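You operate a simulated robot arm through the tools that you are given. There is no shell and no other tool.

You are at the controls of a simulated two-armed robot. One attempt, no reset.

JOB
Set the press stop for DN 12 and the dial on 0.5 mm.
Fine: free the orange clamp, slide the stop to its mark, clamp again; the press stays off.

The check looks at the end state, three seconds after you hand in, the way a careful person would. Anything else that was tipped, shoved, dropped, spilled or broken makes it a failure.

ROBOT AND FRAMES
Two 7-joint arms with two-finger parallel grippers on one trunk that stands fixed in place. Base frame: the origin is at the foot of the trunk, x ahead of it, y to its left, z up. Lengths are in m, angles in rad, forces in N, time in s.
The left shoulder is at [0.11, 0.169, 1.483], the right one opposite. With the tool pointing down near the work surface each hand reaches from about 0.44 to 0.74 m from the base axis, measured 20 degrees to its own side. Payload 1.57 kg a hand.
The tool frame of a hand sits at the grasp point between the pads (the TCP): z along the fingers, y along the line on which they close. The tips reach 0.03 m beyond it. The gripper opens to 0.08 m. The fingers are 0.017 m wide and 0.012 m thick; the gripper's body (0.04 by 0.082 m) begins 0.08 m behind the TCP.
Orientation is that of the tool frame in the base frame, as a unit quaternion [x, y, z, w]. With the fingers straight down and closing along the base's y, the tool's x points along the base's -x, its y along +y and its z along -z.

CONTROLS
- The arms move only by the tool nudge_tool. It takes "left_motion", "right_motion" or both (then of equal length, played together; a hand with none holds still); each is text: rows parted by semicolons, each of 7 numbers parted by spaces: the turn, a rotation vector about the base's x, y, z in rad, then the shift along the base's x, y, z in m, then the finger opening in m, from 0 to 0.08. In form: rx ry rz x y z grip; .... A call has 1 to 20 rows; each row shifts and turns the commanded pose from where the row before left it. A row lasts 0.2 s, in which the tool goes at most 0.05 m and 0.15 rad; a call with a longer step from one row to the next is refused whole, and so is a gripper value outside its range. Where a pose cannot be reached the arm comes as near as it can. A force on the tool above 40 N (or 10 N above the force at the start of the call, whichever is more), or a blocked arm, ends the call early, and 0.2 s more pass. The fingers move at their own pace (about 0.072 m/s each) and stop on an object; they squeeze with about 33 N. The grip force told is the motor's: it shows also when the fingers shut on nothing. Time passes only in rows, and 0.2 s behind the last, so rows that do not move let the fingers close. It gives the time, the measured TCP pose, the force on the tool (base axes), the opening and the grip force at its end, in the units of the frame above (readings bear some noise), with the torque about the TCP (base axes, N m) and any sound that the robot's microphone picked up.
- Cameras (640 x 400 px; columns grow to the right, rows downward): "scene" is now at [0.1576, -0.0034, 1.6618]; the picture's right is [-0.03, -1.00, 0.00], its down [-0.78, 0.02, -0.62] and it looks along [0.62, -0.02, -0.78] (base axes); focal length 320 px, centre (320, 200). "left" rides on the left gripper at [0.072, 0.007, -0.122] in its tool frame; the picture's right is [-0.09, 1.00, 0.00], its down [-0.84, -0.08, -0.54] and it looks along [-0.54, -0.05, 0.84] (tool axes); focal length 238 px, centre (320, 200). "right" rides on the right gripper at [0.072, -0.007, -0.122] in its tool frame; the picture's right is [0.09, 1.00, 0.00], its down [-0.84, 0.08, -0.54] and it looks along [-0.54, 0.05, 0.84] (tool axes); focal length 238 px, centre (320, 200). There is no depth. A picture from a camera that has moved, and an enlarged one, comes with that camera's place and axes in the base frame and with its lens.
- grab_frame(camera): a new picture of that camera. It takes no simulated time.
- slide_trunk(by): slides the trunk up (or, below 0, down) by that many m; the arms and the scene camera ride with it, the base frame stays. It gives what a move gives, with no picture.
- aim_head(pan, tilt): turns the head with the scene camera to pan (to the left, within 1.501 rad either way) and tilt (down, from -0.506 to 1.204), counted from straight ahead of the robot. It gives what a move gives.
- close_up(camera, box): a new picture of the part [left, top, right, bottom] of that camera's present view, enlarged. It takes no simulated time.
- job_done(): hands the job in; it is judged then, once.

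Nothing tells you positions but the pictures and the camera data. Unless the task says otherwise, let go and move clear before handing in.

The tools are called after ">>>" as a command line: name --argument value ..., lists and objects as JSON in quotes. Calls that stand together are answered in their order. nudge_tool: Moves the arms, as the interface text tells. Its arguments: {"type":"object","properties":{"left_motion":{"type":"string"},"right_motion":{"type":"string"}},"required":[]} The other tools are called the same way: slide_trunk (by) moves the trunk up or down; aim_head (pan, tilt) turns the head that bears the scene camera; grab_frame (camera) takes a picture; close_up (camera, box) takes an enlarged picture of a part of a camera's view; job_done () hands the job in.

At the start:

```text
t: 0.0
left_ee_pos: [0.6171, 0.3548, 1.2276]
left_tcp_rot: [0.0, 1.0, 0.001, 0.0]
left_ft_force: [-0.2, 0.7, -0.2]
left_torque: [-0.04, 0.01, -0.02]
left_width: 0.0799
left_gripper_force: 0.1
right_ee_pos: [0.6706, -0.2349, 1.172]
right_tcp_rot: [0.0, 1.0, 0.0, 0.0]
right_ft_force: [0.2, -0.9, 0.0]
right_torque: [-0.04, 0.0, 0.01]
right_width: 0.0798
right_gripper_force: 0.3
trunk travel left (down, up): [-0.797, 0.093]
head pan, tilt (commanded): [-0.031, 0.899]
```

scene: 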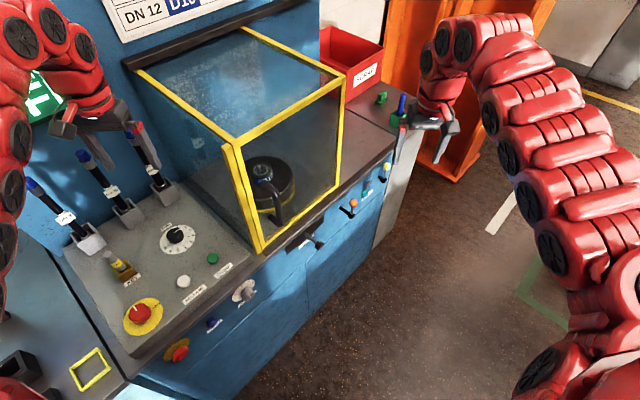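
right: 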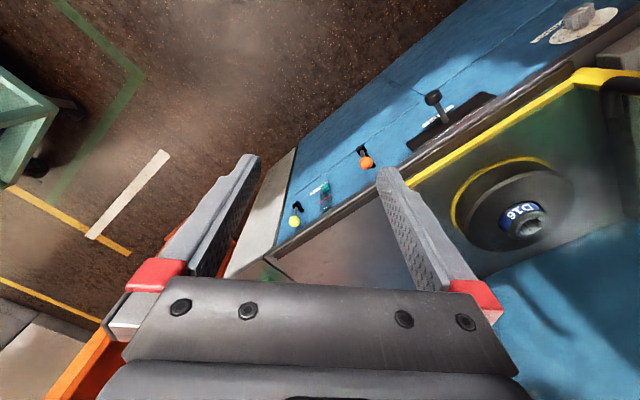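
left: 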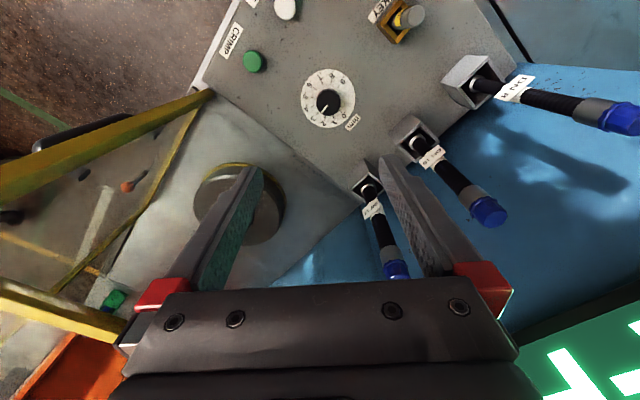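

I see a blue press bench with a console (dial, buttons, levers), a yellow-framed guard, and small levers with coloured knobs along the front. I'll look closer before moving anything.

>>> close_up --camera "scene" --box '[60, 180, 260, 370]'

>>> close_up --camera "scene" --box '[220, 130, 420, 260]'

>>> close_up --camera "right" --box '[270, 60, 520, 240]'

>>> close_up --camera "left" --box '[200, 0, 520, 180]'

>>> aim_head --pan 0.3 --tilt 0.5

```text
2.11 times, centred on (160, 275) of scene
camera zoom: at [0.1576, -0.0034, 1.6618], right [-0.03, -1.0, 0.0], down [-0.78, 0.02, -0.62], along [0.62, -0.02, -0.78], focal length 674 px, centre (657, 42)
```

zoom: 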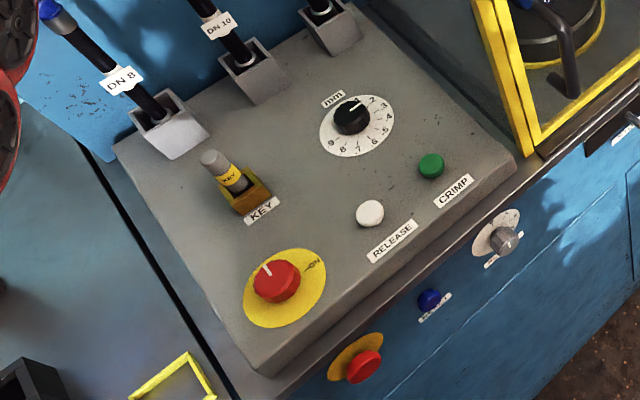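

```text
3.08 times, centred on (320, 195) of scene
camera zoom: at [0.1576, -0.0034, 1.6618], right [-0.03, -1.0, 0.0], down [-0.78, 0.02, -0.62], along [0.62, -0.02, -0.78], focal length 985 px, centre (320, 215)
```

zoom: 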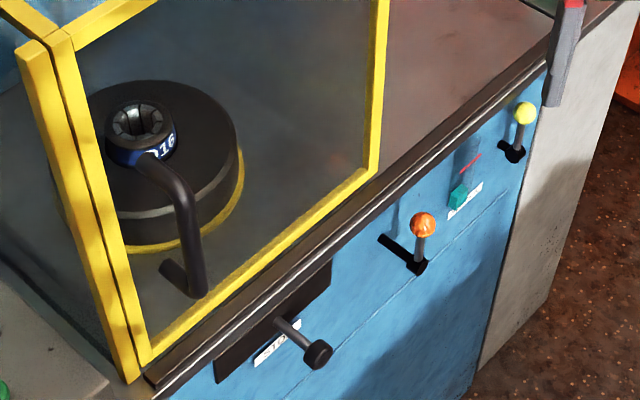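

```text
2.22 times, centred on (395, 150) of right
camera zoom: at [0.6014, -0.2427, 1.2944], right [-0.09, 1.0, 0.0], down [0.84, 0.08, 0.54], along [0.54, 0.05, -0.84], focal length 530 px, centre (153, 311)
```

zoom: 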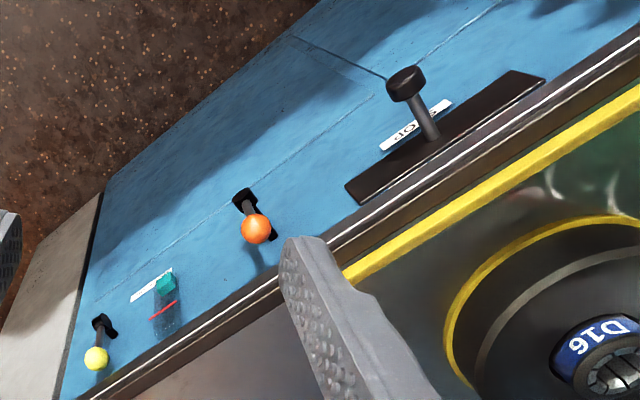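

```text
2.00 times, centred on (360, 90) of left
camera zoom: at [0.5444, 0.3611, 1.3491], right [0.09, 1.0, 0.0], down [0.84, -0.08, 0.54], along [0.54, -0.05, -0.84], focal length 477 px, centre (240, 420)
```

zoom: 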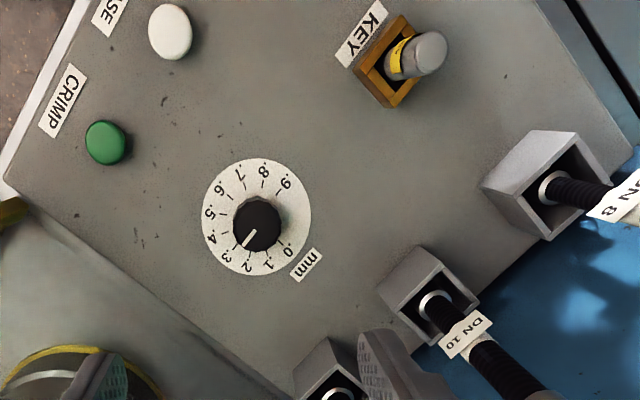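

```text
t: 0.9
left_ee_pos: [0.6182, 0.3538, 1.2272]
left_tcp_rot: [0.0, 1.0, 0.0, 0.0]
left_ft_force: [-0.5, 0.2, 0.8]
left_torque: [-0.02, 0.02, 0.0]
left_width: 0.0802
left_gripper_force: 0.0
right_ee_pos: [0.6704, -0.2349, 1.1714]
right_tcp_rot: [0.0, 1.0, 0.0, 0.001]
right_ft_force: [-0.3, 0.4, 0.0]
right_torque: [-0.04, -0.01, 0.0]
right_width: 0.08
right_gripper_force: 0.1
trunk travel left (down, up): [-0.797, 0.093]
head pan, tilt (commanded): [0.3, 0.499]
```

The dial reads 0.0–0.9 in mm with the pointer somewhere near .2–.3. On the front there's a slot with a black-knobbed handle (maybe the stop), an orange-ball lever (clamp) and others; there's also a chart on the wall to read.

>>> grab_frame --camera "scene"

```text
taken
camera scene: at [0.169, 0.0257, 1.6955], right [0.3, -0.96, 0.0], down [-0.46, -0.14, -0.88], along [0.84, 0.26, -0.48], focal length 320 px, centre (320, 200)
```

scene: 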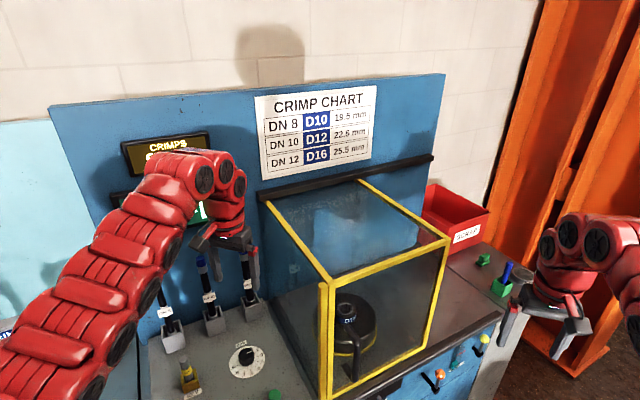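

>>> close_up --camera "scene" --box '[250, 80, 390, 190]'

>>> close_up --camera "scene" --box '[100, 120, 240, 230]'

>>> close_up --camera "scene" --box '[140, 300, 300, 400]'

>>> close_up --camera "scene" --box '[400, 220, 560, 400]'

>>> aim_head --pan 0.0 --tilt 1.15

```text
3.64 times, centred on (320, 135) of scene
camera zoom: at [0.169, 0.0257, 1.6955], right [0.3, -0.96, 0.0], down [-0.46, -0.14, -0.88], along [0.84, 0.26, -0.48], focal length 1164 px, centre (320, 436)
```

zoom: 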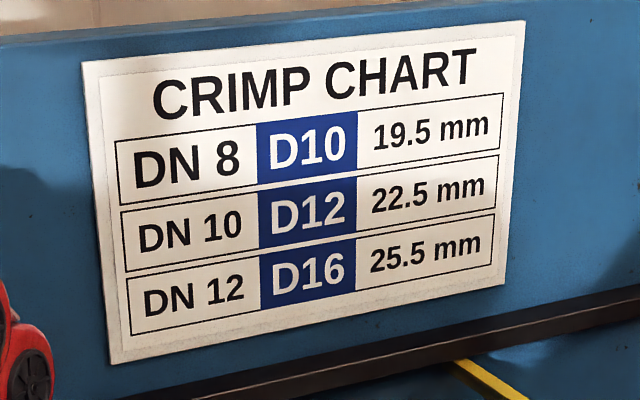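

```text
3.64 times, centred on (170, 175) of scene
camera zoom: at [0.169, 0.0257, 1.6955], right [0.3, -0.96, 0.0], down [-0.46, -0.14, -0.88], along [0.84, 0.26, -0.48], focal length 1164 px, centre (866, 291)
```

zoom: 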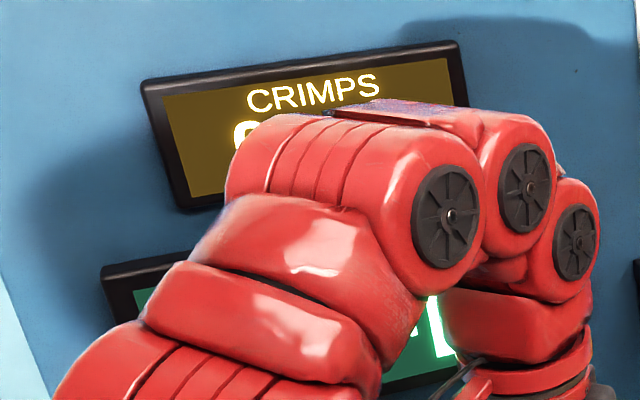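

```text
4.00 times, centred on (220, 350) of scene
camera zoom: at [0.169, 0.0257, 1.6955], right [0.3, -0.96, 0.0], down [-0.46, -0.14, -0.88], along [0.84, 0.26, -0.48], focal length 1280 px, centre (720, -400)
```

zoom: 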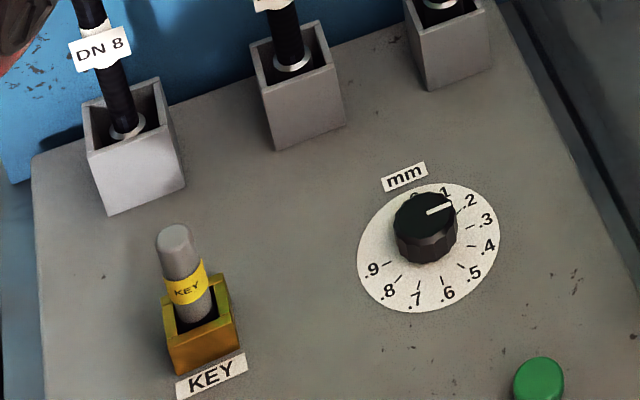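

```text
2.22 times, centred on (480, 310) of scene
camera zoom: at [0.169, 0.0257, 1.6955], right [0.3, -0.96, 0.0], down [-0.46, -0.14, -0.88], along [0.84, 0.26, -0.48], focal length 711 px, centre (-36, -44)
```

zoom: 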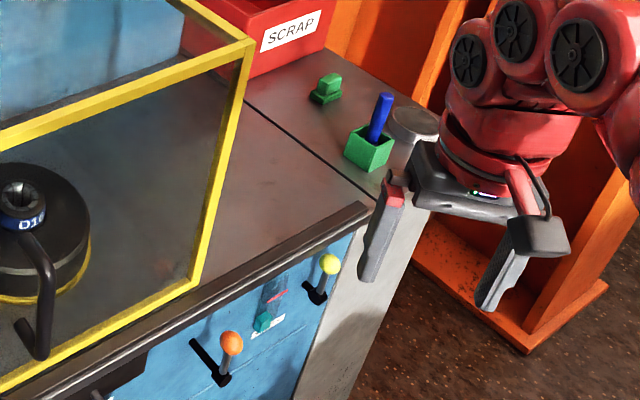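

```text
t: 1.9
left_ee_pos: [0.6179, 0.3552, 1.2274]
left_tcp_rot: [-0.001, 1.0, 0.0, 0.0]
left_ft_force: [-0.8, -0.2, 0.9]
left_torque: [0.02, -0.02, -0.01]
left_width: 0.08
left_gripper_force: 0.2
right_ee_pos: [0.6707, -0.2356, 1.1714]
right_tcp_rot: [0.0, 1.0, -0.001, 0.001]
right_ft_force: [-0.2, -0.6, -0.8]
right_torque: [-0.01, -0.02, 0.02]
right_width: 0.0799
right_gripper_force: 0.1
trunk travel left (down, up): [-0.797, 0.093]
head pan, tilt (commanded): [0.0, 1.15]
```

>>> grab_frame --camera "scene"

>>> close_up --camera "scene" --box '[220, 60, 420, 220]'

>>> close_up --camera "right" --box '[400, 0, 640, 150]'

>>> close_up --camera "right" --box '[280, 130, 400, 240]'

```text
taken
camera scene: at [0.1417, -0.001, 1.6448], right [0.0, -1.0, 0.0], down [-0.91, 0.0, -0.41], along [0.41, 0.0, -0.91], focal length 320 px, centre (320, 200)
```

scene: 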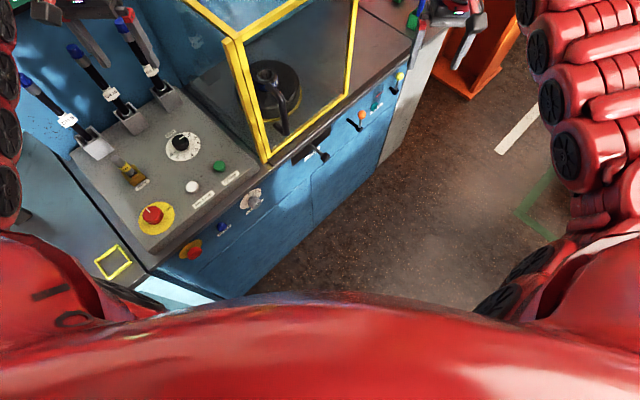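

```text
2.50 times, centred on (320, 140) of scene
camera zoom: at [0.1417, -0.001, 1.6448], right [0.0, -1.0, 0.0], down [-0.91, 0.0, -0.41], along [0.41, 0.0, -0.91], focal length 800 px, centre (320, 350)
```

zoom: 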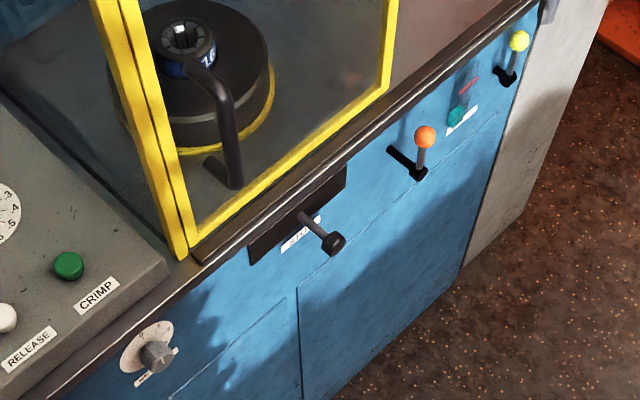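

```text
2.67 times, centred on (520, 75) of right
camera zoom: at [0.6014, -0.2426, 1.2944], right [-0.09, 1.0, 0.0], down [0.84, 0.08, 0.54], along [0.54, 0.05, -0.84], focal length 636 px, centre (-213, 533)
```

zoom: 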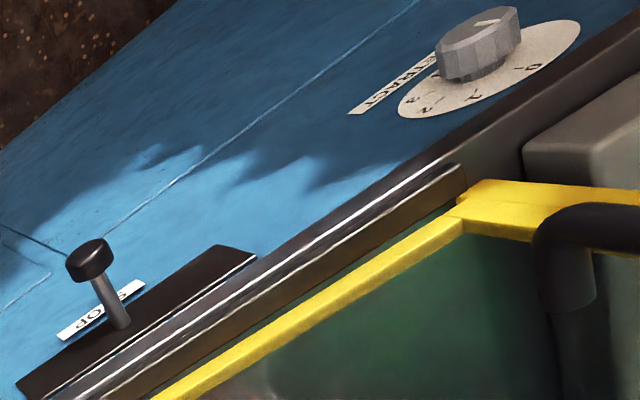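

```text
3.64 times, centred on (340, 185) of right
camera zoom: at [0.6014, -0.2426, 1.2944], right [-0.09, 1.0, 0.0], down [0.84, 0.08, 0.54], along [0.54, 0.05, -0.84], focal length 867 px, centre (247, 254)
```

zoom: 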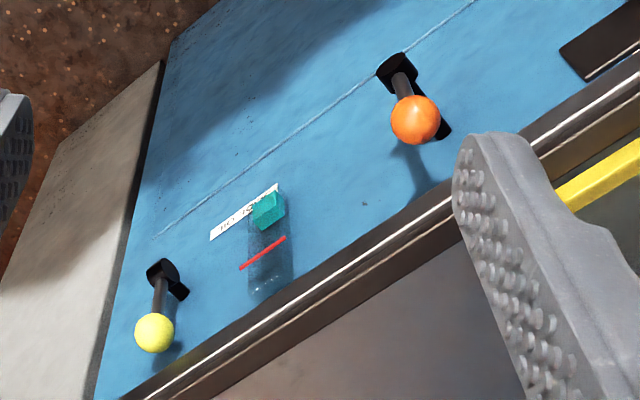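

The chart says DN 12 → D16 / 25.5 mm, and the front panel has a black plate with a knobbed rod labelled STOP and an orange-ball lever beside it. From two views I place the stop knob at about (0.66,-0.02,0.80) and the orange ball at about (0.79,-0.13,0.85), with the panel facing about (-0.7,-0.7). I'll bring the right hand camera in front of the panel, well clear, to read it.

>>> nudge_tool --right_motion "0 0 0.131 -0.0125 -0.003 -0.018 0.08; 0 0 0.131 -0.0125 -0.003 -0.018 0.08; 0 0 0.131 -0.0125 -0.003 -0.018 0.08; 0 0 0.131 -0.0125 -0.003 -0.018 0.08; 0 0 0.131 -0.0125 -0.003 -0.018 0.08; 0 0 0.131 -0.0125 -0.003 -0.018 0.08; 0.0925 -0.0925 0 -0.0075 -0.003 -0.018 0.08; 0.0925 -0.0925 0 -0.0075 -0.003 -0.018 0.08; 0.0925 -0.0925 0 -0.0075 -0.003 -0.018 0.08; 0.0925 -0.0925 0 -0.0075 -0.003 -0.018 0.08; 0.0925 -0.0925 0 0 -0.003 -0.018 0.08; 0.0925 -0.0925 0 0 -0.003 -0.018 0.08"

>>> grab_frame --camera "right"

>>> grab_frame --camera "scene"

```text
t: 4.5
left_ee_pos: [0.6158, 0.3535, 1.2274]
left_tcp_rot: [0.001, 1.0, 0.0, 0.001]
left_ft_force: [0.4, -0.1, -0.8]
left_torque: [0.0, 0.01, 0.02]
left_width: 0.08
left_gripper_force: 0.0
right_ee_pos: [0.6186, -0.2758, 0.964]
right_tcp_rot: [-0.307, 0.863, 0.156, 0.369]
right_ft_force: [0.5, -0.5, 0.0]
right_torque: [0.0, -0.02, -0.01]
right_width: 0.08
right_gripper_force: 0.1
right hand out of reach, approached as far as the arm can: row 3, 4, 5, 7
trunk travel left (down, up): [-0.797, 0.093]
head pan, tilt (commanded): [0.0, 1.15]
```

```text
taken
camera right: at [0.5192, -0.3714, 0.9946], right [-0.69, 0.72, -0.03], down [0.11, 0.14, 0.98], along [0.71, 0.68, -0.17], focal length 238 px, centre (320, 200)
```

right: 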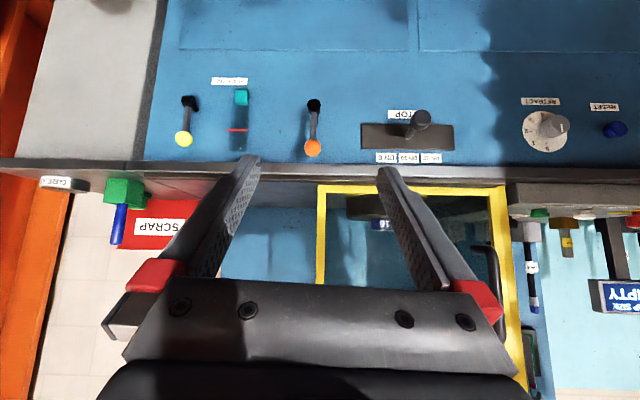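

```text
taken
camera scene: at [0.1415, -0.0017, 1.6448], right [0.0, -1.0, 0.0], down [-0.91, 0.0, -0.41], along [0.41, 0.0, -0.91], focal length 320 px, centre (320, 200)
```

scene: 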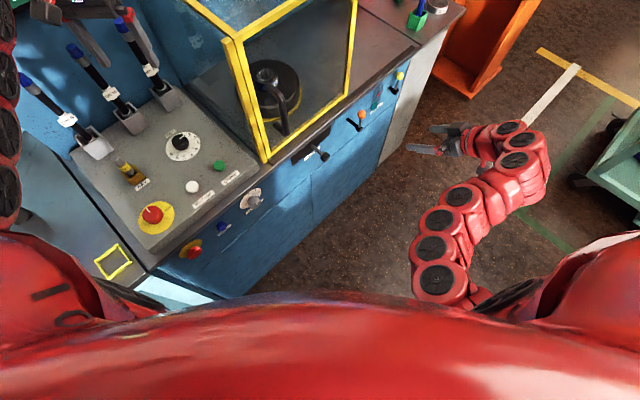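

Excellent view of the front panel (upside down). I'll enlarge the stop scale, the clamp lever and the labels.

>>> close_up --camera "right" --box '[350, 100, 465, 170]'

>>> close_up --camera "right" --box '[160, 65, 340, 175]'

>>> close_up --camera "right" --box '[500, 80, 640, 170]'

>>> close_up --camera "right" --box '[290, 85, 350, 165]'

```text
5.57 times, centred on (408, 135) of right
camera zoom: at [0.5192, -0.3714, 0.9946], right [-0.69, 0.72, -0.03], down [0.11, 0.14, 0.98], along [0.71, 0.68, -0.17], focal length 1326 px, centre (-167, 562)
```

zoom: 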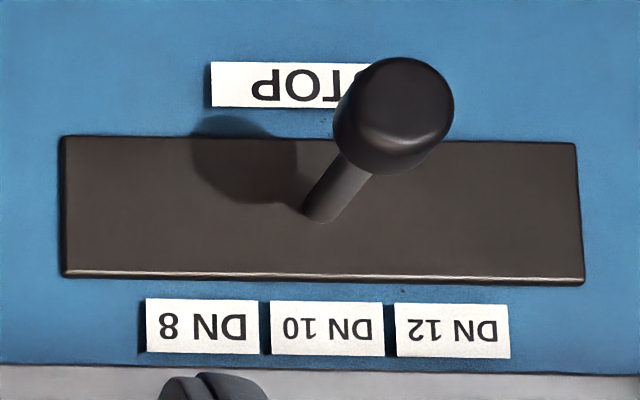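

```text
3.56 times, centred on (250, 120) of right
camera zoom: at [0.5192, -0.3714, 0.9946], right [-0.69, 0.72, -0.03], down [0.11, 0.14, 0.98], along [0.71, 0.68, -0.17], focal length 848 px, centre (569, 484)
```

zoom: 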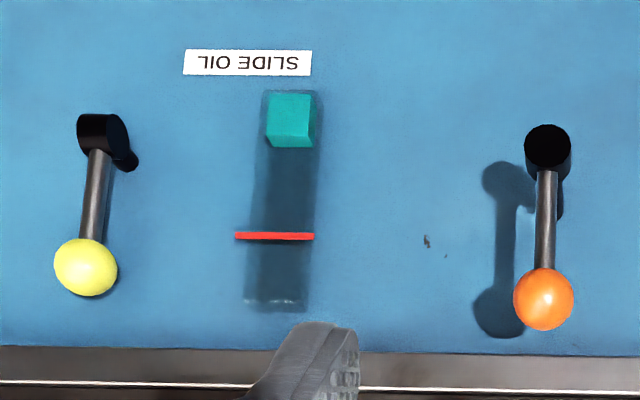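

```text
4.44 times, centred on (570, 125) of right
camera zoom: at [0.5192, -0.3714, 0.9946], right [-0.69, 0.72, -0.03], down [0.11, 0.14, 0.98], along [0.71, 0.68, -0.17], focal length 1059 px, centre (-791, 533)
```

zoom: 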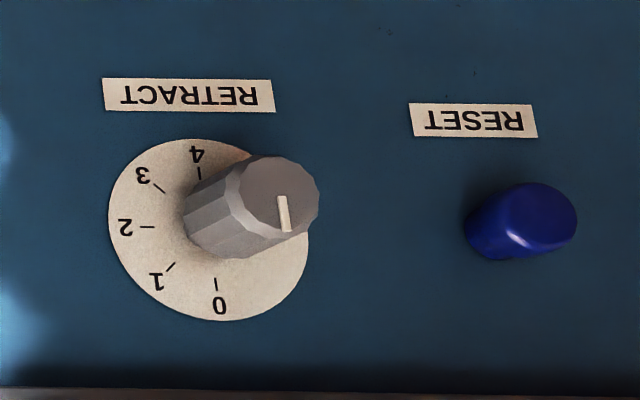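

```text
5.00 times, centred on (320, 125) of right
camera zoom: at [0.5192, -0.3714, 0.9946], right [-0.69, 0.72, -0.03], down [0.11, 0.14, 0.98], along [0.71, 0.68, -0.17], focal length 1192 px, centre (320, 575)
```

zoom: 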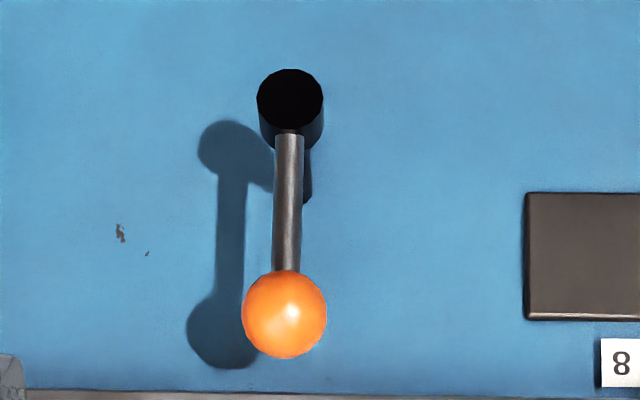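

The stop now sits on DN 10; DN 12 is one label along the panel toward the robot's left (about 4 cm). The orange lever stands upright on a hub pointing out of the panel. I'll turn the right hand horizontal, facing the panel, at a safe standoff.

>>> nudge_tool --right_motion "0.0792 -0.0963 0.0101 0.007 0.0035 -0.0197 0.08; 0.0792 -0.0963 0.0101 0.007 0.0035 -0.0197 0.08; 0.0792 -0.0963 0.0101 0.007 0.0035 -0.0197 0.08; 0.0792 -0.0963 0.0101 0.007 0.0035 -0.0197 0.08; 0.0792 -0.0963 0.0101 0.007 0.0035 -0.0197 0.08; 0.0792 -0.0963 0.0101 0.007 0.0035 -0.0197 0.08; 0 0 0 0 0 0 0.08"

>>> grab_frame --camera "right"

>>> grab_frame --camera "scene"

```text
t: 6.1
left_ee_pos: [0.6184, 0.3535, 1.2267]
left_tcp_rot: [0.0, 1.0, 0.0, -0.001]
left_ft_force: [-0.1, -0.5, 1.2]
left_torque: [0.01, 0.0, -0.01]
left_width: 0.0799
left_gripper_force: 0.0
right_ee_pos: [0.6206, -0.2378, 0.8768]
right_tcp_rot: [-0.279, 0.697, 0.253, 0.611]
right_ft_force: [-0.9, 0.3, 0.5]
right_torque: [0.01, 0.02, 0.0]
right_width: 0.0801
right_gripper_force: 0.0
right hand out of reach, approached as far as the arm can: row 5, 6
trunk travel left (down, up): [-0.797, 0.093]
head pan, tilt (commanded): [0.0, 1.15]
```

```text
taken
camera right: at [0.5337, -0.3336, 0.8214], right [-0.7, 0.71, -0.08], down [-0.36, -0.25, 0.9], along [0.62, 0.66, 0.43], focal length 238 px, centre (320, 200)
```

right: 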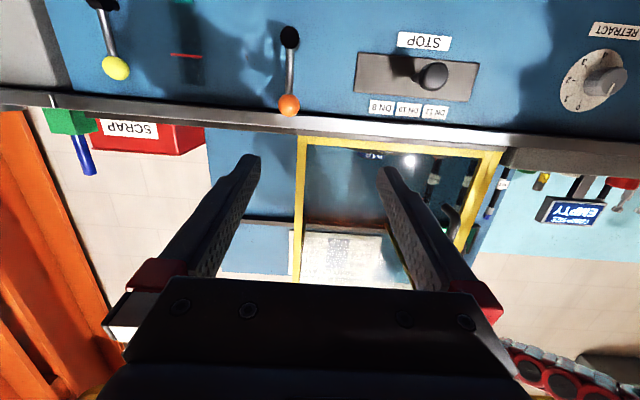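

```text
taken
camera scene: at [0.1429, -0.002, 1.6447], right [0.0, -1.0, 0.0], down [-0.91, 0.0, -0.41], along [0.41, 0.0, -0.91], focal length 320 px, centre (320, 200)
```

scene: 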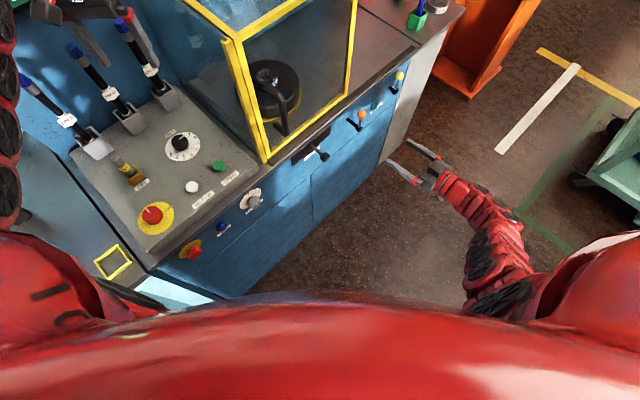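

The near-horizontal pose is almost reached but the arm is at its limit with the trunk so high. I'll raise the left hand first so I can lower the trunk without it nearing the console, giving the right arm a better posture.

>>> nudge_tool --left_motion "0 0 0 0 0 0.03 0.08; 0 0 0 0 0 0.03 0.08; 0 0 0 0 0 0.03 0.08; 0 0 0 0 0 0.03 0.08; 0 0 0 0 0 0.03 0.08; 0 0 0 0 0 0.03 0.08; 0 0 0 0 0 0.03 0.08; 0 0 0 0 0 0.03 0.08; 0 0 0 0 0 0.03 0.08; 0 0 0 0 0 0.03 0.08"

>>> grab_frame --camera "left"

>>> grab_frame --camera "scene"

```text
t: 8.3
left_ee_pos: [0.671, 0.3751, 1.259]
left_tcp_rot: [0.0, 1.0, 0.0, 0.001]
left_ft_force: [0.2, 0.4, 0.5]
left_torque: [0.02, -0.02, 0.01]
left_width: 0.0798
left_gripper_force: 0.0
left hand out of reach, approached as far as the arm can: row 1, 2, 3, 4, 5, 6, 7, 8, 9, 10
right_ee_pos: [0.6191, -0.237, 0.8781]
right_tcp_rot: [-0.279, 0.696, 0.252, 0.612]
right_ft_force: [0.6, -1.4, 0.8]
right_torque: [-0.02, 0.0, 0.02]
right_width: 0.0797
right_gripper_force: 0.1
trunk travel left (down, up): [-0.797, 0.093]
head pan, tilt (commanded): [0.0, 1.15]
```

```text
taken
camera left: at [0.5988, 0.3823, 1.3794], right [0.09, 1.0, 0.0], down [0.84, -0.08, 0.54], along [0.54, -0.05, -0.84], focal length 238 px, centre (320, 200)
```

left: 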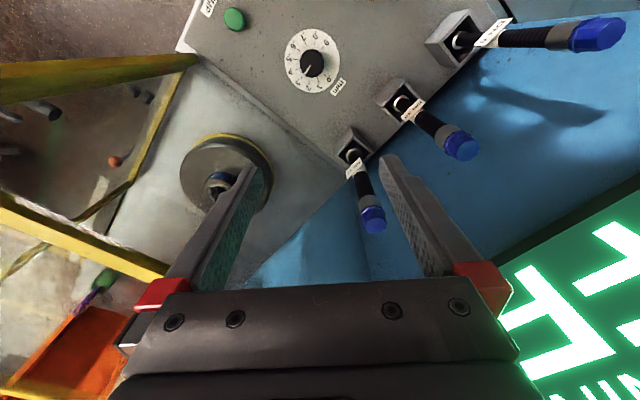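

```text
taken
camera scene: at [0.1412, -0.0007, 1.6448], right [0.0, -1.0, 0.0], down [-0.91, 0.0, -0.41], along [0.41, 0.0, -0.91], focal length 320 px, centre (320, 200)
```

scene: 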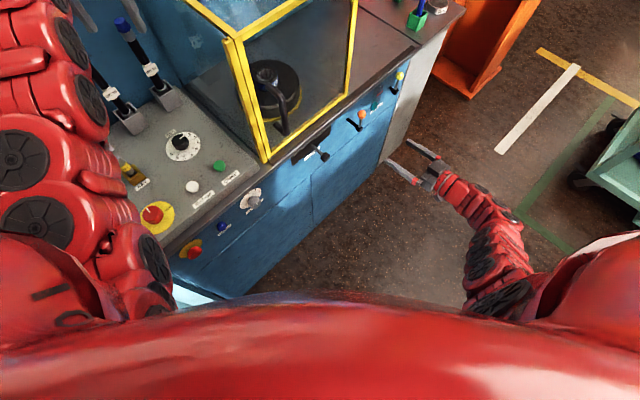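

Pointing down, the left hand can't rise further (it only drifted outward). I'll pull it back over clear space in front of the hoses instead, then lower the trunk moderately.

>>> nudge_tool --left_motion "0 0 0 -0.0285 -0.0075 0 0.08; 0 0 0 -0.0285 -0.0075 0 0.08; 0 0 0 -0.0285 -0.0075 0 0.08; 0 0 0 -0.0285 -0.0075 0 0.08; 0 0 0 -0.0285 -0.0075 0 0.08; 0 0 0 -0.0285 -0.0075 0 0.08; 0 0 0 0 0 0 0.08"

>>> grab_frame --camera "left"

>>> grab_frame --camera "scene"

```text
t: 9.9
left_ee_pos: [0.5859, 0.3559, 1.2159]
left_tcp_rot: [0.0, 1.0, 0.0, 0.0]
left_ft_force: [-0.2, -0.1, -0.3]
left_torque: [-0.01, 0.01, -0.02]
left_width: 0.08
left_gripper_force: 0.0
left hand out of reach, approached as far as the arm can: row 1, 2, 3, 4, 5, 6
right_ee_pos: [0.6218, -0.2373, 0.8768]
right_tcp_rot: [-0.278, 0.697, 0.252, 0.611]
right_ft_force: [-0.4, -0.3, -0.1]
right_torque: [-0.01, -0.01, 0.0]
right_width: 0.0799
right_gripper_force: 0.1
trunk travel left (down, up): [-0.797, 0.093]
head pan, tilt (commanded): [0.0, 1.15]
```

```text
taken
camera left: at [0.5141, 0.3629, 1.3381], right [0.09, 1.0, 0.0], down [0.84, -0.08, 0.54], along [0.54, -0.05, -0.84], focal length 238 px, centre (320, 200)
```

left: 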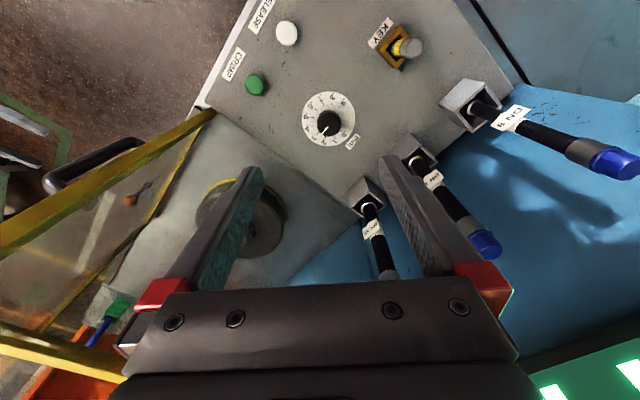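

```text
taken
camera scene: at [0.1417, -0.0012, 1.6448], right [0.0, -1.0, 0.0], down [-0.91, 0.0, -0.41], along [0.41, 0.0, -0.91], focal length 320 px, centre (320, 200)
```

scene: 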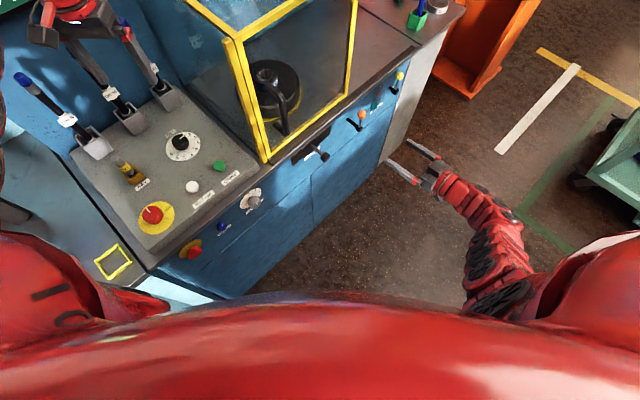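

The left hand is now over clear console space (hoses are at x ≥ 0.6/0.77, guard side 0.15 m away). I'll lower the trunk in two steps, checking in between.

>>> slide_trunk --by -0.1

>>> grab_frame --camera "scene"

>>> grab_frame --camera "left"

>>> grab_frame --camera "right"

```text
t: 11.2
left_ee_pos: [0.5867, 0.3558, 1.1161]
left_tcp_rot: [0.0, 1.0, 0.0, 0.0]
left_ft_force: [-0.2, -0.5, 0.3]
left_torque: [-0.02, -0.01, 0.0]
left_width: 0.0798
left_gripper_force: 0.2
right_ee_pos: [0.6194, -0.2366, 0.7778]
right_tcp_rot: [-0.279, 0.697, 0.252, 0.611]
right_ft_force: [-0.2, 0.4, -0.4]
right_torque: [-0.01, -0.01, 0.02]
right_width: 0.0801
right_gripper_force: 0.0
trunk travel left (down, up): [-0.697, 0.193]
head pan, tilt (commanded): [0.0, 1.15]
```

```text
taken
camera scene: at [0.1412, -0.0011, 1.5449], right [0.0, -1.0, 0.0], down [-0.91, 0.0, -0.41], along [0.41, 0.0, -0.91], focal length 320 px, centre (320, 200)
```

scene: 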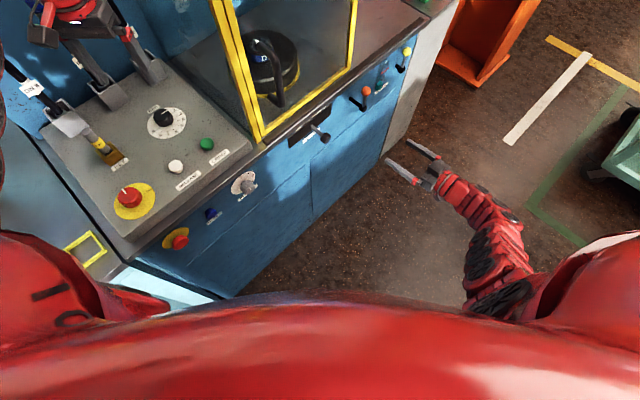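

```text
taken
camera left: at [0.5138, 0.363, 1.2383], right [0.09, 1.0, 0.0], down [0.84, -0.08, 0.54], along [0.54, -0.05, -0.84], focal length 238 px, centre (320, 200)
```

left: 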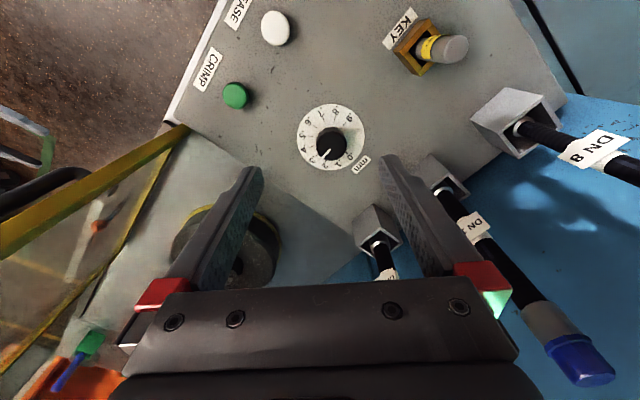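

```text
taken
camera right: at [0.5329, -0.3329, 0.7223], right [-0.7, 0.71, -0.08], down [-0.36, -0.25, 0.9], along [0.61, 0.66, 0.43], focal length 238 px, centre (320, 200)
```

right: 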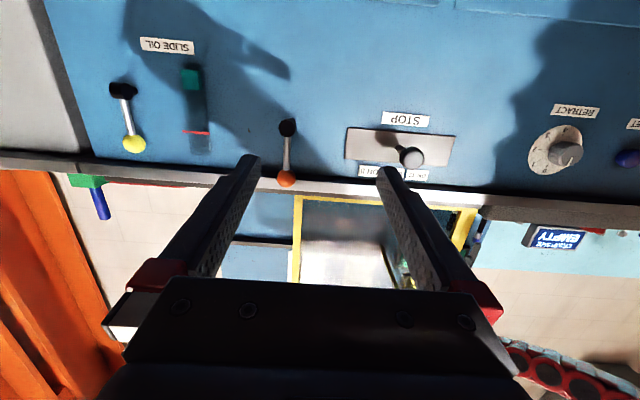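

Clear on both sides. One more 0.1 m down.

>>> slide_trunk --by -0.1

>>> grab_frame --camera "scene"

>>> grab_frame --camera "left"

```text
t: 12.6
left_ee_pos: [0.5862, 0.3565, 1.018]
left_tcp_rot: [0.0, 1.0, 0.0, 0.0]
left_ft_force: [-0.2, 0.2, 0.0]
left_torque: [0.02, 0.05, -0.03]
left_width: 0.08
left_gripper_force: 0.0
right_ee_pos: [0.6202, -0.237, 0.6774]
right_tcp_rot: [-0.278, 0.696, 0.252, 0.611]
right_ft_force: [0.1, 0.5, 0.1]
right_torque: [-0.03, 0.03, 0.0]
right_width: 0.0799
right_gripper_force: 0.1
trunk travel left (down, up): [-0.597, 0.293]
head pan, tilt (commanded): [0.0, 1.15]
```

```text
taken
camera scene: at [0.1413, -0.0011, 1.4449], right [0.0, -1.0, 0.0], down [-0.91, 0.0, -0.41], along [0.41, 0.0, -0.91], focal length 320 px, centre (320, 200)
```

scene: 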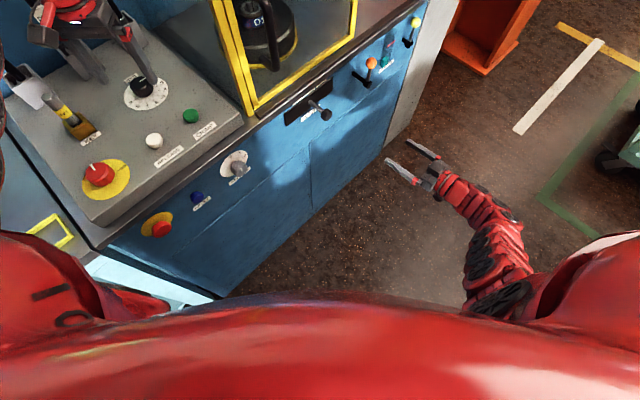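

```text
taken
camera left: at [0.5138, 0.3629, 1.1383], right [0.09, 1.0, 0.0], down [0.84, -0.08, 0.54], along [0.54, -0.05, -0.84], focal length 238 px, centre (320, 200)
```

left: 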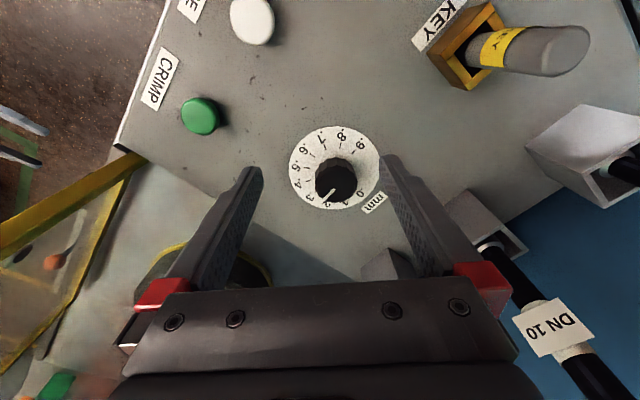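

The right hand is free in front of the panel. I'll now bring it up to a standoff about 10 cm out from the orange ball, fingers pointing at it.

>>> nudge_tool --right_motion "0 0 0 0.0165 0.006 0.0303 0.08; 0 0 0 0.0165 0.006 0.0303 0.08; 0 0 0 0.0165 0.006 0.0303 0.08; 0 0 0 0.0165 0.006 0.0303 0.08; 0 0 0 0.0165 0.006 0.0303 0.08; 0 0 0 0.0165 0.006 0.0303 0.08; 0 0 0 0 0 0 0.08"

>>> grab_frame --camera "right"

>>> grab_frame --camera "scene"

```text
t: 14.2
left_ee_pos: [0.5858, 0.3568, 1.0167]
left_tcp_rot: [-0.001, 1.0, 0.0, 0.001]
left_ft_force: [-0.4, 0.1, -0.1]
left_torque: [-0.01, -0.01, 0.01]
left_width: 0.0802
left_gripper_force: 0.1
right_ee_pos: [0.718, -0.2022, 0.8591]
right_tcp_rot: [-0.278, 0.696, 0.252, 0.612]
right_ft_force: [-0.5, -0.3, 0.0]
right_torque: [0.01, 0.04, -0.02]
right_width: 0.08
right_gripper_force: 0.1
trunk travel left (down, up): [-0.597, 0.293]
head pan, tilt (commanded): [0.0, 1.15]
```

```text
taken
camera right: at [0.6313, -0.2962, 0.8041], right [-0.7, 0.71, -0.08], down [-0.36, -0.25, 0.9], along [0.61, 0.66, 0.43], focal length 238 px, centre (320, 200)
```

right: 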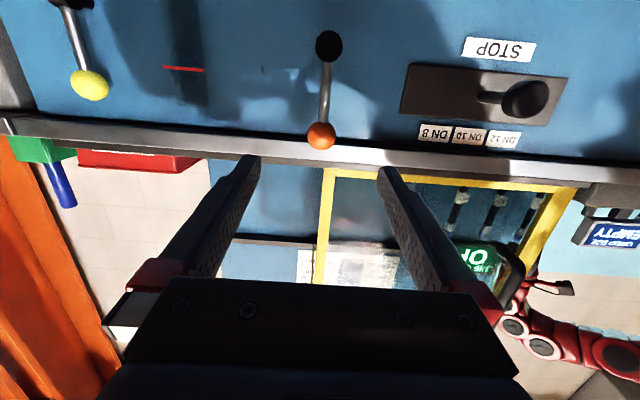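

```text
taken
camera scene: at [0.1415, -0.0013, 1.4448], right [0.0, -1.0, 0.0], down [-0.91, 0.0, -0.41], along [0.41, 0.0, -0.91], focal length 320 px, centre (320, 200)
```

scene: 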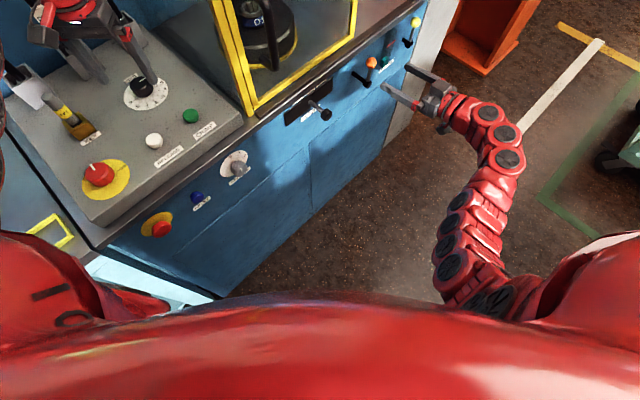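

The pose was reached exactly and the ball triangulates to about (0.791,-0.133,0.846), centred between the open fingers. I'll go in with the fingers open so the tips stop short of the counter edge.

>>> nudge_tool --right_motion "0 0 0 0.0161 0.0152 -0.0035 0.08; 0 0 0 0.0161 0.0152 -0.0035 0.08; 0 0 0 0.0161 0.0152 -0.0035 0.08; 0 0 0 0.0161 0.0152 -0.0035 0.08; 0 0 0 0 0 0 0.08"

>>> grab_frame --camera "right"

>>> close_up --camera "scene" --box '[280, 20, 480, 160]'

```text
t: 15.4
left_ee_pos: [0.5868, 0.3566, 1.016]
left_tcp_rot: [0.0, 1.0, 0.0, 0.0]
left_ft_force: [-0.5, -0.3, 0.1]
left_torque: [-0.01, 0.02, 0.07]
left_width: 0.0801
left_gripper_force: 0.1
right_ee_pos: [0.7835, -0.14, 0.8448]
right_tcp_rot: [-0.279, 0.696, 0.253, 0.611]
right_ft_force: [0.4, 0.4, -0.4]
right_torque: [-0.02, 0.01, 0.0]
right_width: 0.0797
right_gripper_force: 0.0
trunk travel left (down, up): [-0.597, 0.293]
head pan, tilt (commanded): [0.0, 1.15]
```

```text
taken
camera right: at [0.6963, -0.2352, 0.7899], right [-0.7, 0.71, -0.08], down [-0.36, -0.25, 0.9], along [0.61, 0.66, 0.43], focal length 238 px, centre (320, 200)
```

right: 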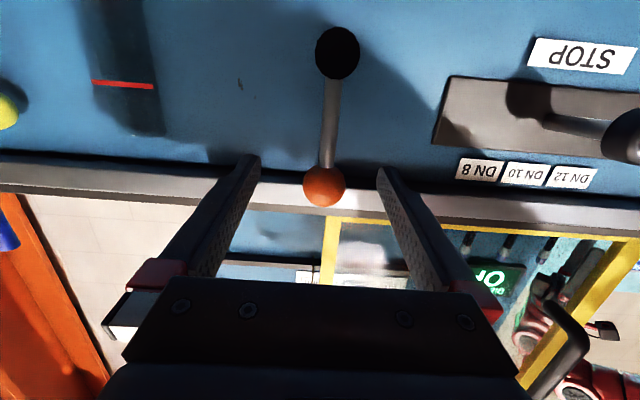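

```text
2.86 times, centred on (380, 90) of scene
camera zoom: at [0.1412, -0.0013, 1.4448], right [0.0, -1.0, 0.0], down [-0.91, 0.0, -0.41], along [0.41, 0.0, -0.91], focal length 914 px, centre (149, 514)
```

zoom: 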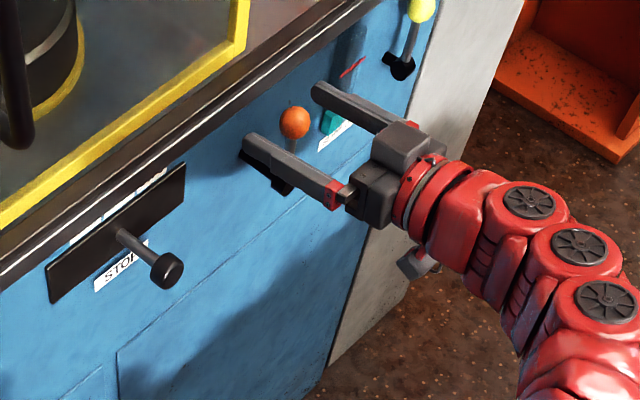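

The ball sits centred between the open fingers. I'll close on it and hold still to let the grip settle.

>>> nudge_tool --right_motion "0 0 0 0 0 0 0.04; 0 0 0 0 0 0 0.03; 0 0 0 0 0 0 0.02; 0 0 0 0 0 0 0.02; 0 0 0 0 0 0 0.02"

>>> grab_frame --camera "right"

>>> close_up --camera "scene" --box '[330, 30, 450, 110]'

```text
t: 16.6
left_ee_pos: [0.5865, 0.3564, 1.0168]
left_tcp_rot: [0.0, 1.0, -0.001, 0.0]
left_ft_force: [0.8, 0.0, 0.0]
left_torque: [0.0, 0.02, -0.01]
left_width: 0.08
left_gripper_force: 0.1
right_ee_pos: [0.7854, -0.1392, 0.8455]
right_tcp_rot: [-0.279, 0.695, 0.253, 0.612]
right_ft_force: [-1.0, 0.9, 0.7]
right_torque: [0.13, 0.01, 0.02]
right_width: 0.0268
right_gripper_force: 37.7
trunk travel left (down, up): [-0.597, 0.293]
head pan, tilt (commanded): [0.0, 1.15]
```

```text
taken
camera right: at [0.6962, -0.2351, 0.79], right [-0.7, 0.71, -0.08], down [-0.36, -0.25, 0.9], along [0.61, 0.66, 0.43], focal length 238 px, centre (320, 200)
```

right: 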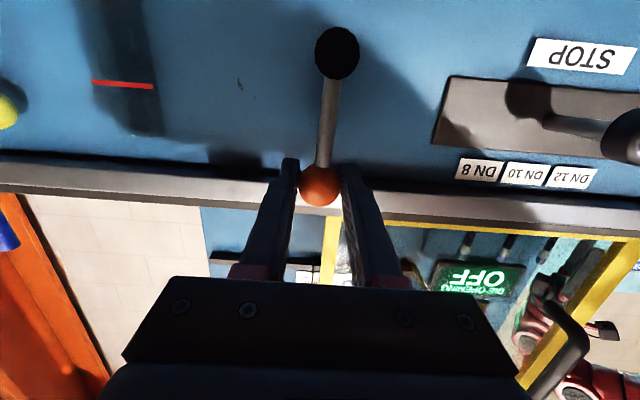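

```text
5.00 times, centred on (390, 70) of scene
camera zoom: at [0.1413, -0.0008, 1.4448], right [0.0, -1.0, 0.0], down [-0.91, 0.0, -0.41], along [0.41, 0.0, -0.91], focal length 1600 px, centre (-30, 850)
```

zoom: 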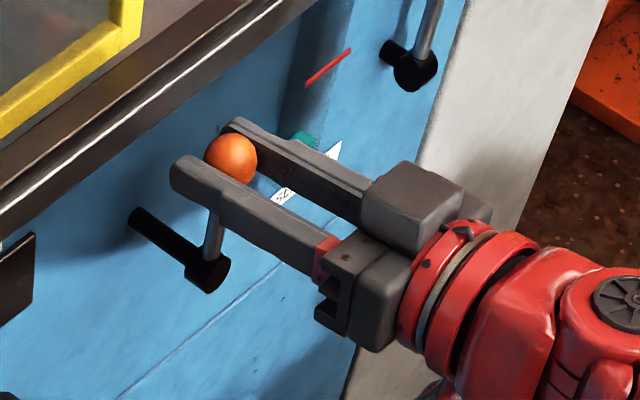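

The ball is held (width 26.8 mm, matches). I'll test gently which way the lever turns, beginning with 4 mm toward the stop side.

>>> nudge_tool --right_motion "0 0 0 -0.0014 0.0014 0 0.02; 0 0 0 -0.0014 0.0014 0 0.02; 0 0 0 0 0 0 0.02"

```text
t: 17.4
left_ee_pos: [0.5875, 0.3562, 1.0169]
left_tcp_rot: [0.001, 1.0, 0.0, 0.0]
left_ft_force: [-0.3, 0.0, 0.1]
left_torque: [0.01, 0.02, -0.01]
left_width: 0.0802
left_gripper_force: 0.0
right_ee_pos: [0.7816, -0.1366, 0.8462]
right_tcp_rot: [-0.279, 0.696, 0.252, 0.611]
right_ft_force: [7.0, 0.3, 3.6]
right_torque: [-0.12, -0.3, -0.17]
right_width: 0.0269
right_gripper_force: 38.0
trunk travel left (down, up): [-0.597, 0.293]
head pan, tilt (commanded): [0.0, 1.15]
```

>>> nudge_tool --right_motion "0 0 0 0.0014 -0.0014 0 0.02; 0 0 0 0.0014 -0.0014 0 0.02; 0 0 0 0 0 0 0.02"

>>> nudge_tool --right_motion "0 0 0 0.0014 -0.0014 0 0.02; 0 0 0 0.0014 -0.0014 0 0.02; 0 0 0 0 0 0 0.02"

>>> close_up --camera "right" --box '[240, 10, 420, 220]'

```text
t: 18.2
left_ee_pos: [0.5866, 0.3567, 1.0171]
left_tcp_rot: [-0.001, 1.0, -0.001, 0.001]
left_ft_force: [-0.1, -0.7, -0.5]
left_torque: [0.0, -0.01, 0.02]
left_width: 0.0797
left_gripper_force: 0.0
right_ee_pos: [0.7835, -0.1382, 0.8452]
right_tcp_rot: [-0.279, 0.696, 0.253, 0.611]
right_ft_force: [-4.7, 3.7, 0.6]
right_torque: [0.27, 0.21, 0.08]
right_width: 0.027
right_gripper_force: 38.1
trunk travel left (down, up): [-0.597, 0.293]
head pan, tilt (commanded): [0.0, 1.15]
```

```text
t: 19.0
left_ee_pos: [0.5856, 0.3582, 1.0165]
left_tcp_rot: [0.0, 1.0, -0.001, 0.0]
left_ft_force: [-0.2, -0.2, 0.3]
left_torque: [0.0, 0.02, -0.01]
left_width: 0.0799
left_gripper_force: 0.1
right_ee_pos: [0.7857, -0.1433, 0.8462]
right_tcp_rot: [-0.28, 0.696, 0.253, 0.611]
right_ft_force: [-0.4, 5.2, 2.2]
right_torque: [-0.03, 0.4, 0.1]
right_width: 0.0272
right_gripper_force: 37.6
trunk travel left (down, up): [-0.597, 0.293]
head pan, tilt (commanded): [0.0, 1.15]
```

```text
1.90 times, centred on (330, 115) of right
camera zoom: at [0.6991, -0.2382, 0.7902], right [-0.7, 0.71, -0.08], down [-0.36, -0.25, 0.9], along [0.61, 0.66, 0.43], focal length 454 px, centre (301, 362)
```

zoom: 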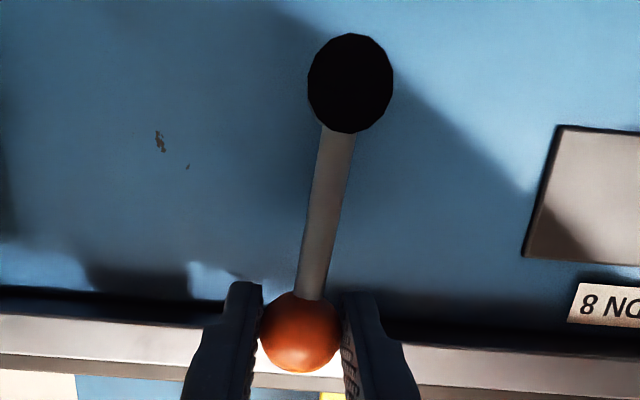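

The lever moves both ways with only light friction (~5 N), so it swings about its hub. I'll swing it to the right (away from the stop) along its arc, rolling the hand with it, and watch the force.

>>> nudge_tool --right_motion "0.0709 0.0705 0 0.00498 -0.00501 -0.00075 0.02; 0.0709 0.0705 0 0.00489 -0.00492 -0.00146 0.02; 0 0 0 0 0 0 0.02"

>>> close_up --camera "right" --box '[200, 0, 440, 220]'

```text
t: 19.8
left_ee_pos: [0.5862, 0.3566, 1.018]
left_tcp_rot: [0.0, 1.0, 0.0, -0.001]
left_ft_force: [0.0, 0.5, -0.7]
left_torque: [-0.04, 0.01, 0.02]
left_width: 0.0801
left_gripper_force: 0.1
right_ee_pos: [0.7975, -0.1523, 0.8424]
right_tcp_rot: [-0.216, 0.718, 0.32, 0.579]
right_ft_force: [1.2, 2.9, -1.4]
right_torque: [-0.15, 0.22, 0.01]
right_width: 0.0272
right_gripper_force: 37.7
trunk travel left (down, up): [-0.597, 0.293]
head pan, tilt (commanded): [0.0, 1.15]
```

```text
1.82 times, centred on (320, 110) of right
camera zoom: at [0.7013, -0.2406, 0.7876], right [-0.7, 0.7, 0.12], down [-0.23, -0.38, 0.9], along [0.68, 0.6, 0.43], focal length 433 px, centre (320, 364)
```

zoom: 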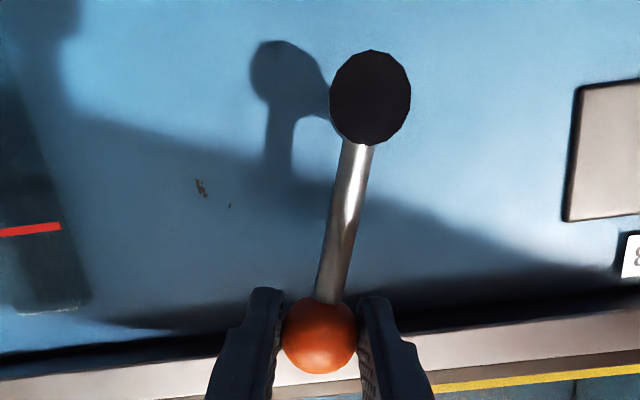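

It turns easily with ~3 N. Continuing the same arc to about 0.65 rad.

>>> nudge_tool --right_motion "0.0709 0.0705 0 0.00477 -0.0048 -0.00214 0.02; 0.0709 0.0705 0 0.0046 -0.00462 -0.0028 0.02; 0.0709 0.0705 0 0.00438 -0.0044 -0.00344 0.02; 0.0709 0.0705 0 0.00412 -0.00414 -0.00405 0.02; 0 0 0 0 0 0 0.02"

>>> close_up --camera "right" --box '[200, 0, 440, 220]'

```text
t: 21.0
left_ee_pos: [0.5869, 0.3555, 1.0161]
left_tcp_rot: [0.001, 1.0, 0.0, -0.001]
left_ft_force: [0.4, 0.0, -0.7]
left_torque: [0.06, 0.02, -0.01]
left_width: 0.0799
left_gripper_force: 0.0
right_ee_pos: [0.7825, -0.1545, 0.8431]
right_tcp_rot: [-0.085, 0.74, 0.445, 0.497]
right_ft_force: [5.2, 2.0, 1.7]
right_torque: [0.05, -0.18, -0.05]
right_width: 0.0278
right_gripper_force: 15.3
right hand out of reach, approached as far as the arm can: row 2, 3, 4
trunk travel left (down, up): [-0.597, 0.293]
head pan, tilt (commanded): [0.0, 1.15]
```

```text
1.82 times, centred on (320, 110) of right
camera zoom: at [0.6723, -0.2266, 0.7944], right [-0.61, 0.62, 0.5], down [0.01, -0.62, 0.78], along [0.79, 0.48, 0.37], focal length 433 px, centre (320, 364)
```

zoom: 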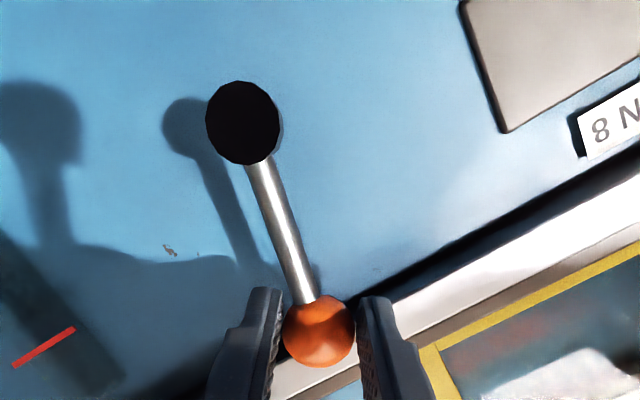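

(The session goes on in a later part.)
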